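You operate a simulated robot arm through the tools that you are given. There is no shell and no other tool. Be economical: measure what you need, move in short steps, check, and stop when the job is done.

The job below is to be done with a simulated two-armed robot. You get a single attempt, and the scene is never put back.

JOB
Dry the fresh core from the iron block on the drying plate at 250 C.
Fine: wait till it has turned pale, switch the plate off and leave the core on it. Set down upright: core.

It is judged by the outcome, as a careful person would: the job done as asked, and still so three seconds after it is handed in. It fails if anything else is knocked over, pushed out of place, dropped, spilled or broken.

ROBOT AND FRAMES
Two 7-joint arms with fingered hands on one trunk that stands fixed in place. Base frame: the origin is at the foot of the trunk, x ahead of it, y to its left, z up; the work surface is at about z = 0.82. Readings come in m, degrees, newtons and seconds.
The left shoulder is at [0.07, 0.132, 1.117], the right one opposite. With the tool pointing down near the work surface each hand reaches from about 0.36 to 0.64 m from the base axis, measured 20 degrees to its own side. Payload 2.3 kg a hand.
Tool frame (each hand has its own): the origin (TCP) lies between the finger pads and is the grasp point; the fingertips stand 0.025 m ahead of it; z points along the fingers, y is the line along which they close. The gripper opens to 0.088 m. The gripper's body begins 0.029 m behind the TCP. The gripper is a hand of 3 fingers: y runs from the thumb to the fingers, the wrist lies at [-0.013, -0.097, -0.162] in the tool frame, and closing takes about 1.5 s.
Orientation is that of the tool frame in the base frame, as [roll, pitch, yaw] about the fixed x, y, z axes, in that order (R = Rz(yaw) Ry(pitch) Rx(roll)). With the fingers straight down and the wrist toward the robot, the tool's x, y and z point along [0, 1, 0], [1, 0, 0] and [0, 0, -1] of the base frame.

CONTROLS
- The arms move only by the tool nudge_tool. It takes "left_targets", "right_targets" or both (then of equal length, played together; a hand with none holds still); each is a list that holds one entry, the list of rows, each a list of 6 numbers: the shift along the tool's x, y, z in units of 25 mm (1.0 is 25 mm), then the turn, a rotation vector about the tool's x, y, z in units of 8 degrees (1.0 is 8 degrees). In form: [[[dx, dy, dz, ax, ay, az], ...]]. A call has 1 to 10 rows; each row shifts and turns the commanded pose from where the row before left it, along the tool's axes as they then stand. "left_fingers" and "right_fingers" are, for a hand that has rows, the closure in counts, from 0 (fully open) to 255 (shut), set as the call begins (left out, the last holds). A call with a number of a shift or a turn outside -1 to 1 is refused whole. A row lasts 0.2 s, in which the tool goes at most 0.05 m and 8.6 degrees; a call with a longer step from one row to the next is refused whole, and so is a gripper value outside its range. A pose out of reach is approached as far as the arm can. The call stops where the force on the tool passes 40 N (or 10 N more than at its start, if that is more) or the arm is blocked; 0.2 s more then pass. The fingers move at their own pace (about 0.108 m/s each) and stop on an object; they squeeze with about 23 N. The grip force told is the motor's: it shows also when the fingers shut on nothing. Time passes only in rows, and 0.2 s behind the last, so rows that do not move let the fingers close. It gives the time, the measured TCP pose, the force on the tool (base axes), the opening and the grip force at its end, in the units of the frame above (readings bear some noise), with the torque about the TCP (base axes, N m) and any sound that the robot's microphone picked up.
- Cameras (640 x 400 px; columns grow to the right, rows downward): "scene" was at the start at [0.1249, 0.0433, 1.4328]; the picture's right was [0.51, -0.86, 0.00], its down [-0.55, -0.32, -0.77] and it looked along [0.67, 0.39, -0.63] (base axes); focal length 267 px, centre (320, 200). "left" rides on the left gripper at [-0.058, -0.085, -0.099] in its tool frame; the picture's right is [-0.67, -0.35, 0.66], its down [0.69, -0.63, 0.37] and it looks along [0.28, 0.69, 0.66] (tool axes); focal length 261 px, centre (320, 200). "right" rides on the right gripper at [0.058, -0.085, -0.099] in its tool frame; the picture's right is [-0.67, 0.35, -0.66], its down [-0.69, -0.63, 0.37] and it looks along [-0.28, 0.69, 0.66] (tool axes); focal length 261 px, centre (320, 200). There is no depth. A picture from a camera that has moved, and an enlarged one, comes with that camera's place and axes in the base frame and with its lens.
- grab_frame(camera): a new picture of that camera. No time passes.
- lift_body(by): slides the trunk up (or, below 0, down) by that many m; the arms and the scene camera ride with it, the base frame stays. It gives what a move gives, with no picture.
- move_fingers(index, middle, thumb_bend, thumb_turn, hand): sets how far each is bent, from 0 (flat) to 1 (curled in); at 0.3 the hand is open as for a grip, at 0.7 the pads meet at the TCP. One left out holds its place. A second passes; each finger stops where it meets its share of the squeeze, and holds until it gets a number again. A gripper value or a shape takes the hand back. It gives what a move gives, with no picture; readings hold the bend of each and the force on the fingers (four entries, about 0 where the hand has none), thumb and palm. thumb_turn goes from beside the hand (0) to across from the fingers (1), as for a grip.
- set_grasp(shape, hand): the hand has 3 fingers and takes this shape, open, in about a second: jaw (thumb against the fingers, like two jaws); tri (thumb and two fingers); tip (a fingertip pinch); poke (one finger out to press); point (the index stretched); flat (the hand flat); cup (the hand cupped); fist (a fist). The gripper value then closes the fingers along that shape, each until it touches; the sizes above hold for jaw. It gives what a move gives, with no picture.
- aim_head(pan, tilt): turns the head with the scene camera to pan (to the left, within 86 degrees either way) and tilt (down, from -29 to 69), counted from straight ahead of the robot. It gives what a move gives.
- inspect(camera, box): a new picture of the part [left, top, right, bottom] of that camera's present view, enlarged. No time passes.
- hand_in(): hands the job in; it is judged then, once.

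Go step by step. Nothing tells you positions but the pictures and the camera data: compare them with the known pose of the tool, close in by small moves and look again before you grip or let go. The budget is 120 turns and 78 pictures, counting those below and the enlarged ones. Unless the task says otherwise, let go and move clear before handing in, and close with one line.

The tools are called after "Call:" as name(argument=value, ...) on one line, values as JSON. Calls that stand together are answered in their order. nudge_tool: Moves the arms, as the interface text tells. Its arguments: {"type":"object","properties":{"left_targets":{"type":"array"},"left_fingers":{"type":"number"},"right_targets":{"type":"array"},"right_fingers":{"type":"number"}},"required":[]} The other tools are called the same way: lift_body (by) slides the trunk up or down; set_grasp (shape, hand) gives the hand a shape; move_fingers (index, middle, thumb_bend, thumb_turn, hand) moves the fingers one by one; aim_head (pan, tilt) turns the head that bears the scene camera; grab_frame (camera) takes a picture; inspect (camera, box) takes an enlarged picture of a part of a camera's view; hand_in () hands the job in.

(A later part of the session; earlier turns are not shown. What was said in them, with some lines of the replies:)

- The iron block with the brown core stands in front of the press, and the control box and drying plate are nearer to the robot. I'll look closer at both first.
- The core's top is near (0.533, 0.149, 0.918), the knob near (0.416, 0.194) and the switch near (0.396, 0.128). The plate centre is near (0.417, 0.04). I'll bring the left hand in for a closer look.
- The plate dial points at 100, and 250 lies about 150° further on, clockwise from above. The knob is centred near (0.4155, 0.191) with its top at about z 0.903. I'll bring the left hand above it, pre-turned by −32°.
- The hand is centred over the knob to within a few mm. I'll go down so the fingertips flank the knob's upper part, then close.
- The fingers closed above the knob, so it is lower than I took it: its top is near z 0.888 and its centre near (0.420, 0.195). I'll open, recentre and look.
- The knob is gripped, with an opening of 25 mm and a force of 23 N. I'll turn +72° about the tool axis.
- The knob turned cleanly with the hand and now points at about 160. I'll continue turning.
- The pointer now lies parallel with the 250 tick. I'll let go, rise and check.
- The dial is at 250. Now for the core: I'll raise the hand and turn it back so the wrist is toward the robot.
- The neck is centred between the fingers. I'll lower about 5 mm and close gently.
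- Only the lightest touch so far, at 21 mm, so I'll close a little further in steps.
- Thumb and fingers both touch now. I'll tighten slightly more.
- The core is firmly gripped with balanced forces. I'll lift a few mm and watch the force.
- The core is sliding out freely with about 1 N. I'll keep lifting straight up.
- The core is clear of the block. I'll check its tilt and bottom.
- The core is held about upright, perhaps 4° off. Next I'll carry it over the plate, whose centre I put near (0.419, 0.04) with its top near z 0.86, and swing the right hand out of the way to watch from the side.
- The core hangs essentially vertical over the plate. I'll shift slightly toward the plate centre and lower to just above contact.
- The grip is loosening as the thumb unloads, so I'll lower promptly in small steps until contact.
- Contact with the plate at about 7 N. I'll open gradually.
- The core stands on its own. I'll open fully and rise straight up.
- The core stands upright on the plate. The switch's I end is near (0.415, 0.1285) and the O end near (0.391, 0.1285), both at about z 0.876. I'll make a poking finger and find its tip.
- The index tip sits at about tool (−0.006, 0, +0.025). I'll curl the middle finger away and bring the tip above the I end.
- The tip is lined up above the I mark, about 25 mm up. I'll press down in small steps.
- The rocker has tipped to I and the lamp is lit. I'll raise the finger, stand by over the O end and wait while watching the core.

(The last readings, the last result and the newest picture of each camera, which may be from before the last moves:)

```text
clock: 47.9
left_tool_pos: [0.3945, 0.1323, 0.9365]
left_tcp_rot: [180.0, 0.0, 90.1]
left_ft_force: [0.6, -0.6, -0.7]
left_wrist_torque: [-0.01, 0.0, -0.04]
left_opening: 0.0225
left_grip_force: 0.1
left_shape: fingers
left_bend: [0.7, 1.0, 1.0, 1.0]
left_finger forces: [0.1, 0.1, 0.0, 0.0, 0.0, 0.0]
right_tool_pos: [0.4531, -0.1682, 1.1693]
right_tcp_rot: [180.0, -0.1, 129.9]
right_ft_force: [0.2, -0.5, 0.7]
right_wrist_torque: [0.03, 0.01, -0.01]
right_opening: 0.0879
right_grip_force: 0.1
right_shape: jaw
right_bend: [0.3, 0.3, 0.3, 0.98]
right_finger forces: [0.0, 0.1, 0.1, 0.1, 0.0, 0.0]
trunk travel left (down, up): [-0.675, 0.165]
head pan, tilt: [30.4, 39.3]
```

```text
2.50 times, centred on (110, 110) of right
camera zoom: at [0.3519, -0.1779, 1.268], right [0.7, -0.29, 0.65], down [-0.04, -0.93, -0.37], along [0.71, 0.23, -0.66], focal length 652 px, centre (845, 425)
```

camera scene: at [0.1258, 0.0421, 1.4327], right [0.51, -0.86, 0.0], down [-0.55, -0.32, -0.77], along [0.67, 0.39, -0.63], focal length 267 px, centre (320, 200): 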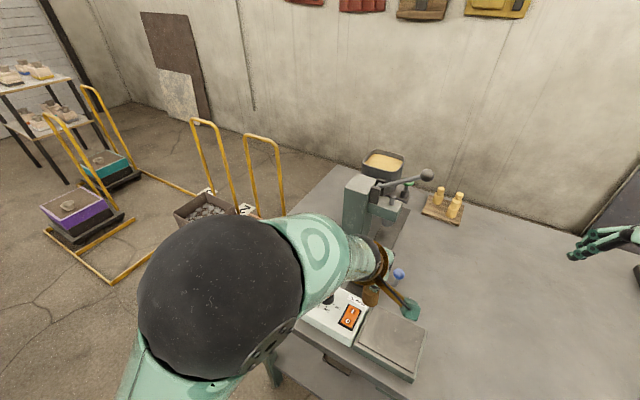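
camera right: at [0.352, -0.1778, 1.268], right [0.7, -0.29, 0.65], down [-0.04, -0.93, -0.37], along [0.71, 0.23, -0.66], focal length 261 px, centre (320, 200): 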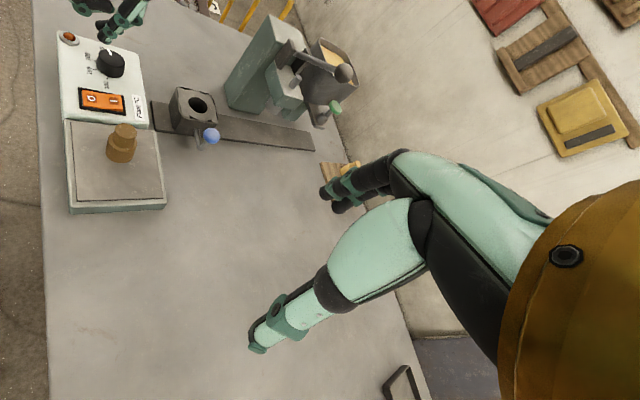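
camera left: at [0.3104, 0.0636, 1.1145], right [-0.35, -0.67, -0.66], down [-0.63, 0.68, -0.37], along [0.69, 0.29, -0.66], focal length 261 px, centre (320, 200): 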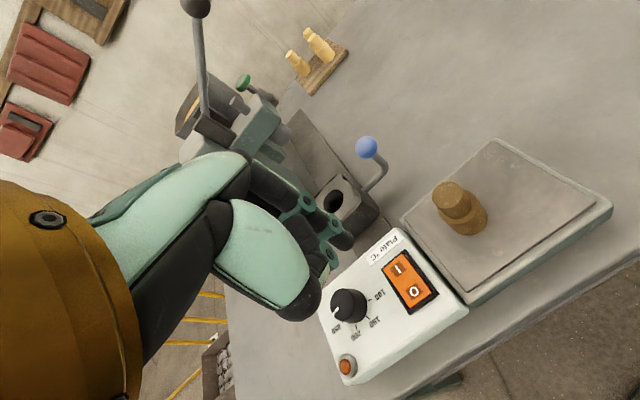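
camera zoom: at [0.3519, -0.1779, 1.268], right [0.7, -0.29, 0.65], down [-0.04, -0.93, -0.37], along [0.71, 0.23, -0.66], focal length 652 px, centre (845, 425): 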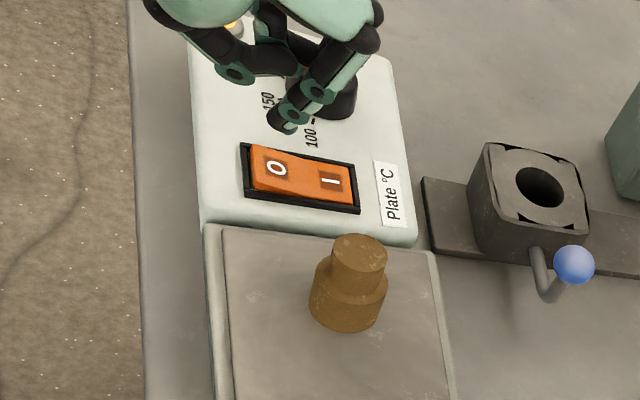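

Still brown. I'll wait.

Call:
nudge_tool(left_targets=[[[0, 0, 0, 0, 0, 0], [0, 0, 0, 0, 0, 0], [0, 0, 0, 0, 0, 0], [0, 0, 0, 0, 0, 0], [0, 0, 0, 0, 0, 0], [0, 0, 0, 0, 0, 0], [0, 0, 0, 0, 0, 0], [0, 0, 0, 0, 0, 0], [0, 0, 0, 0, 0, 0], [0, 0, 0, 0, 0, 0]]])

Call:
nudge_tool(left_targets=[[[0, 0, 0, 0, 0, 0], [0, 0, 0, 0, 0, 0], [0, 0, 0, 0, 0, 0], [0, 0, 0, 0, 0, 0], [0, 0, 0, 0, 0, 0], [0, 0, 0, 0, 0, 0], [0, 0, 0, 0, 0, 0], [0, 0, 0, 0, 0, 0], [0, 0, 0, 0, 0, 0], [0, 0, 0, 0, 0, 0]]])

Call:
nudge_tool(left_targets=[[[0, 0, 0, 0, 0, 0], [0, 0, 0, 0, 0, 0], [0, 0, 0, 0, 0, 0], [0, 0, 0, 0, 0, 0], [0, 0, 0, 0, 0, 0], [0, 0, 0, 0, 0, 0], [0, 0, 0, 0, 0, 0], [0, 0, 0, 0, 0, 0], [0, 0, 0, 0, 0, 0], [0, 0, 0, 0, 0, 0]]])

Call:
inspect(camera="right", box=[30, 30, 190, 190])

```text
clock: 50.1
left_tool_pos: [0.3953, 0.1328, 0.9353]
left_tcp_rot: [179.9, 0.0, 90.1]
left_ft_force: [0.2, 0.4, 0.2]
left_wrist_torque: [0.01, 0.0, -0.02]
left_opening: 0.0227
left_grip_force: 0.0
left_shape: fingers
left_bend: [0.7, 1.0, 1.0, 1.0]
left_finger forces: [0.0, 0.1, 0.0, 0.0, 0.1, 0.0]
right_tool_pos: [0.4534, -0.1691, 1.1677]
right_tcp_rot: [180.0, -0.1, 130.0]
right_ft_force: [1.0, -0.5, -0.4]
right_wrist_torque: [0.02, 0.01, 0.01]
right_opening: 0.0878
right_grip_force: 0.0
right_shape: jaw
right_bend: [0.3, 0.3, 0.3, 0.98]
right_finger forces: [0.0, 0.0, 0.0, 0.0, 0.1, 0.0]
trunk travel left (down, up): [-0.675, 0.165]
head pan, tilt: [30.4, 39.3]
```

```text
clock: 52.3
left_tool_pos: [0.3948, 0.132, 0.9357]
left_tcp_rot: [180.0, 0.0, 90.1]
left_ft_force: [-0.1, 0.6, -0.8]
left_wrist_torque: [0.01, 0.0, 0.03]
left_opening: 0.0226
left_grip_force: 0.0
left_shape: fingers
left_bend: [0.7, 1.0, 1.0, 1.0]
left_finger forces: [0.1, 0.0, 0.0, 0.0, 0.0, 0.0]
right_tool_pos: [0.4533, -0.1676, 1.1679]
right_tcp_rot: [180.0, -0.1, 130.0]
right_ft_force: [0.2, -0.3, 0.1]
right_wrist_torque: [0.03, -0.01, 0.0]
right_opening: 0.0875
right_grip_force: 0.0
right_shape: jaw
right_bend: [0.3, 0.3, 0.3, 0.98]
right_finger forces: [0.0, 0.0, 0.1, 0.0, 0.0, 0.0]
trunk travel left (down, up): [-0.675, 0.165]
head pan, tilt: [30.4, 39.3]
```

```text
clock: 54.5
left_tool_pos: [0.3941, 0.1325, 0.9357]
left_tcp_rot: [180.0, 0.1, 90.1]
left_ft_force: [0.6, -0.1, -0.6]
left_wrist_torque: [0.02, 0.0, 0.0]
left_opening: 0.0226
left_grip_force: 0.0
left_shape: fingers
left_bend: [0.7, 1.0, 1.0, 1.0]
left_finger forces: [0.0, 0.0, 0.0, 0.0, 0.0, 0.0]
right_tool_pos: [0.4533, -0.1683, 1.1669]
right_tcp_rot: [179.9, -0.2, 130.0]
right_ft_force: [-1.3, 0.7, 0.9]
right_wrist_torque: [-0.04, -0.01, 0.0]
right_opening: 0.0876
right_grip_force: 0.0
right_shape: jaw
right_bend: [0.3, 0.3, 0.3, 0.98]
right_finger forces: [0.1, 0.0, 0.0, 0.0, 0.1, 0.0]
trunk travel left (down, up): [-0.675, 0.165]
head pan, tilt: [30.4, 39.3]
```

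```text
2.50 times, centred on (110, 110) of right
camera zoom: at [0.3519, -0.1779, 1.268], right [0.7, -0.29, 0.65], down [-0.04, -0.93, -0.37], along [0.71, 0.23, -0.66], focal length 652 px, centre (845, 425)
```

zoom: 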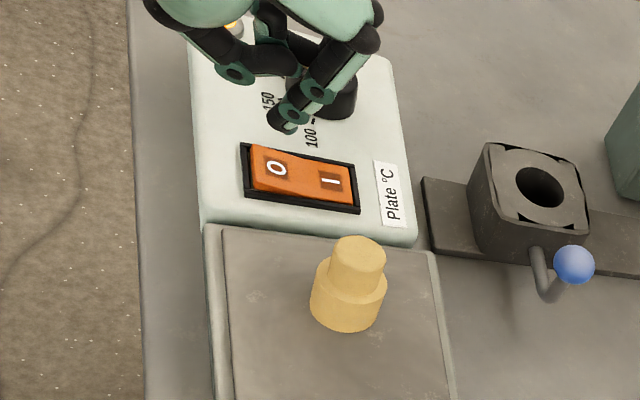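

The core has turned pale, so I'll press the O end to switch off.

Call:
nudge_tool(left_targets=[[[0, -0.05, 0.5, 0, 0, 0], [0, 0, 0.4, 0, 0, 0], [0, 0, 0.3, 0, 0, 0], [0, 0, 0.2, 0, 0, 0], [0, 0, 0.1, 0, 0, 0], [0, 0, 0.1, 0, 0, 0], [0, 0, 0.1, 0, 0, 0]]])

Call:
inspect(camera="right", box=[30, 30, 190, 190])

```text
clock: 56.1
left_tool_pos: [0.3931, 0.133, 0.8934]
left_tcp_rot: [-180.0, 0.0, 90.1]
left_ft_force: [0.4, 0.1, 0.2]
left_wrist_torque: [-0.01, -0.01, -0.01]
left_opening: 0.0225
left_grip_force: 0.0
left_shape: fingers
left_bend: [0.7, 1.0, 1.0, 1.0]
left_finger forces: [0.0, 0.1, 0.0, 0.0, 0.0, 0.1]
right_tool_pos: [0.4533, -0.1687, 1.1673]
right_tcp_rot: [180.0, -0.1, 130.0]
right_ft_force: [-1.3, 0.1, -0.2]
right_wrist_torque: [0.01, 0.05, -0.02]
right_opening: 0.0876
right_grip_force: 0.0
right_shape: jaw
right_bend: [0.3, 0.3, 0.3, 0.98]
right_finger forces: [0.0, 0.0, 0.1, 0.0, 0.0, 0.0]
trunk travel left (down, up): [-0.675, 0.165]
head pan, tilt: [30.4, 39.3]
```

```text
2.50 times, centred on (110, 110) of right
camera zoom: at [0.3518, -0.178, 1.268], right [0.7, -0.29, 0.65], down [-0.04, -0.93, -0.37], along [0.71, 0.23, -0.66], focal length 652 px, centre (845, 425)
```

zoom: 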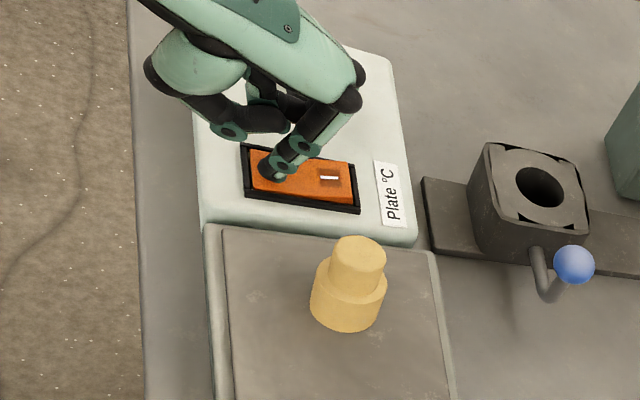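

Call:
nudge_tool(left_targets=[[[0, 0, 0.08, 0, 0, 0], [0, 0, 0, 0, 0, 0], [0, 0, -0.6, 0, 0, 0], [0, 0, -1, 0, 0, 0], [0, 0, -1, 0, 0, 0], [0.8, 0, -0.5, 0, 0, 0], [1, 0, 0, 0, 0, 0], [1, 0, 0, 0, 0, 0], [1, 0, 0, 0, 0, 0]]])

Call:
inspect(camera="right", box=[30, 10, 190, 170])

Call:
grab_frame(camera="scene")

```text
clock: 58.1
left_tool_pos: [0.3925, 0.2297, 0.9695]
left_tcp_rot: [180.0, 0.0, 90.0]
left_ft_force: [0.3, 0.4, -0.1]
left_wrist_torque: [-0.01, -0.01, 0.01]
left_opening: 0.0226
left_grip_force: 0.1
left_shape: fingers
left_bend: [0.7, 1.0, 1.0, 1.0]
left_finger forces: [0.0, 0.0, 0.0, 0.0, 0.0, 0.0]
right_tool_pos: [0.4528, -0.1671, 1.1683]
right_tcp_rot: [-179.9, 0.0, 130.1]
right_ft_force: [-0.9, -0.3, 0.0]
right_wrist_torque: [0.02, 0.0, -0.01]
right_opening: 0.0877
right_grip_force: 0.1
right_shape: jaw
right_bend: [0.3, 0.3, 0.3, 0.98]
right_finger forces: [0.0, 0.0, 0.1, 0.0, 0.0, 0.0]
trunk travel left (down, up): [-0.675, 0.165]
head pan, tilt: [30.4, 39.3]
```

```text
2.50 times, centred on (110, 90) of right
camera zoom: at [0.3517, -0.1765, 1.2683], right [0.7, -0.29, 0.66], down [-0.04, -0.93, -0.37], along [0.71, 0.23, -0.66], focal length 652 px, centre (845, 475)
```

zoom: 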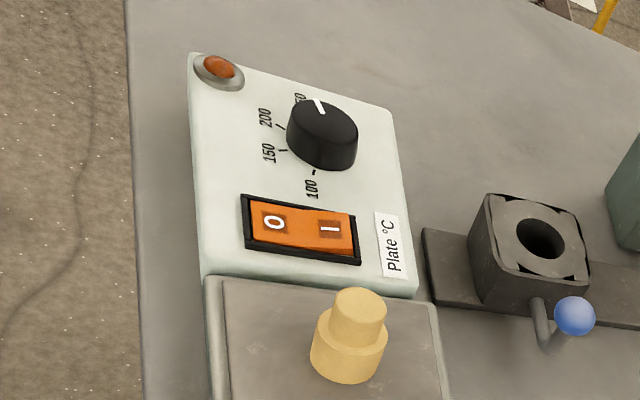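

```text
13 pictures are left
camera scene: at [0.1248, 0.0445, 1.4327], right [0.51, -0.86, 0.0], down [-0.55, -0.32, -0.77], along [0.67, 0.39, -0.63], focal length 267 px, centre (320, 200)
```

scene: 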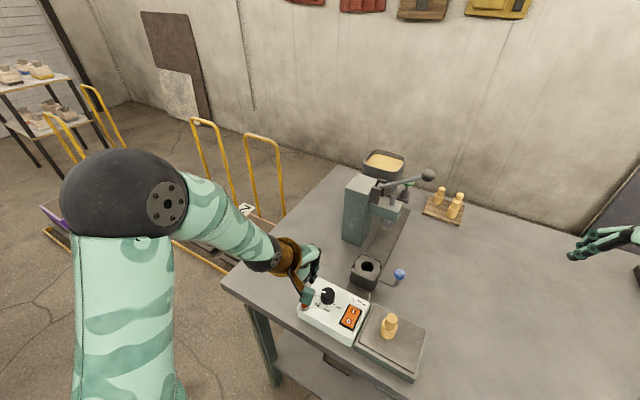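

The lamp is out and the rocker is at O. The pale core stands upright on the plate, both hands are clear and everything else is in place, so I'm handing in.

Call:
hand_in()

```text
The job is handed in.
```

The core was dried on the plate at 250 °C until it turned pale; the plate is now off and the core stands upright on it.
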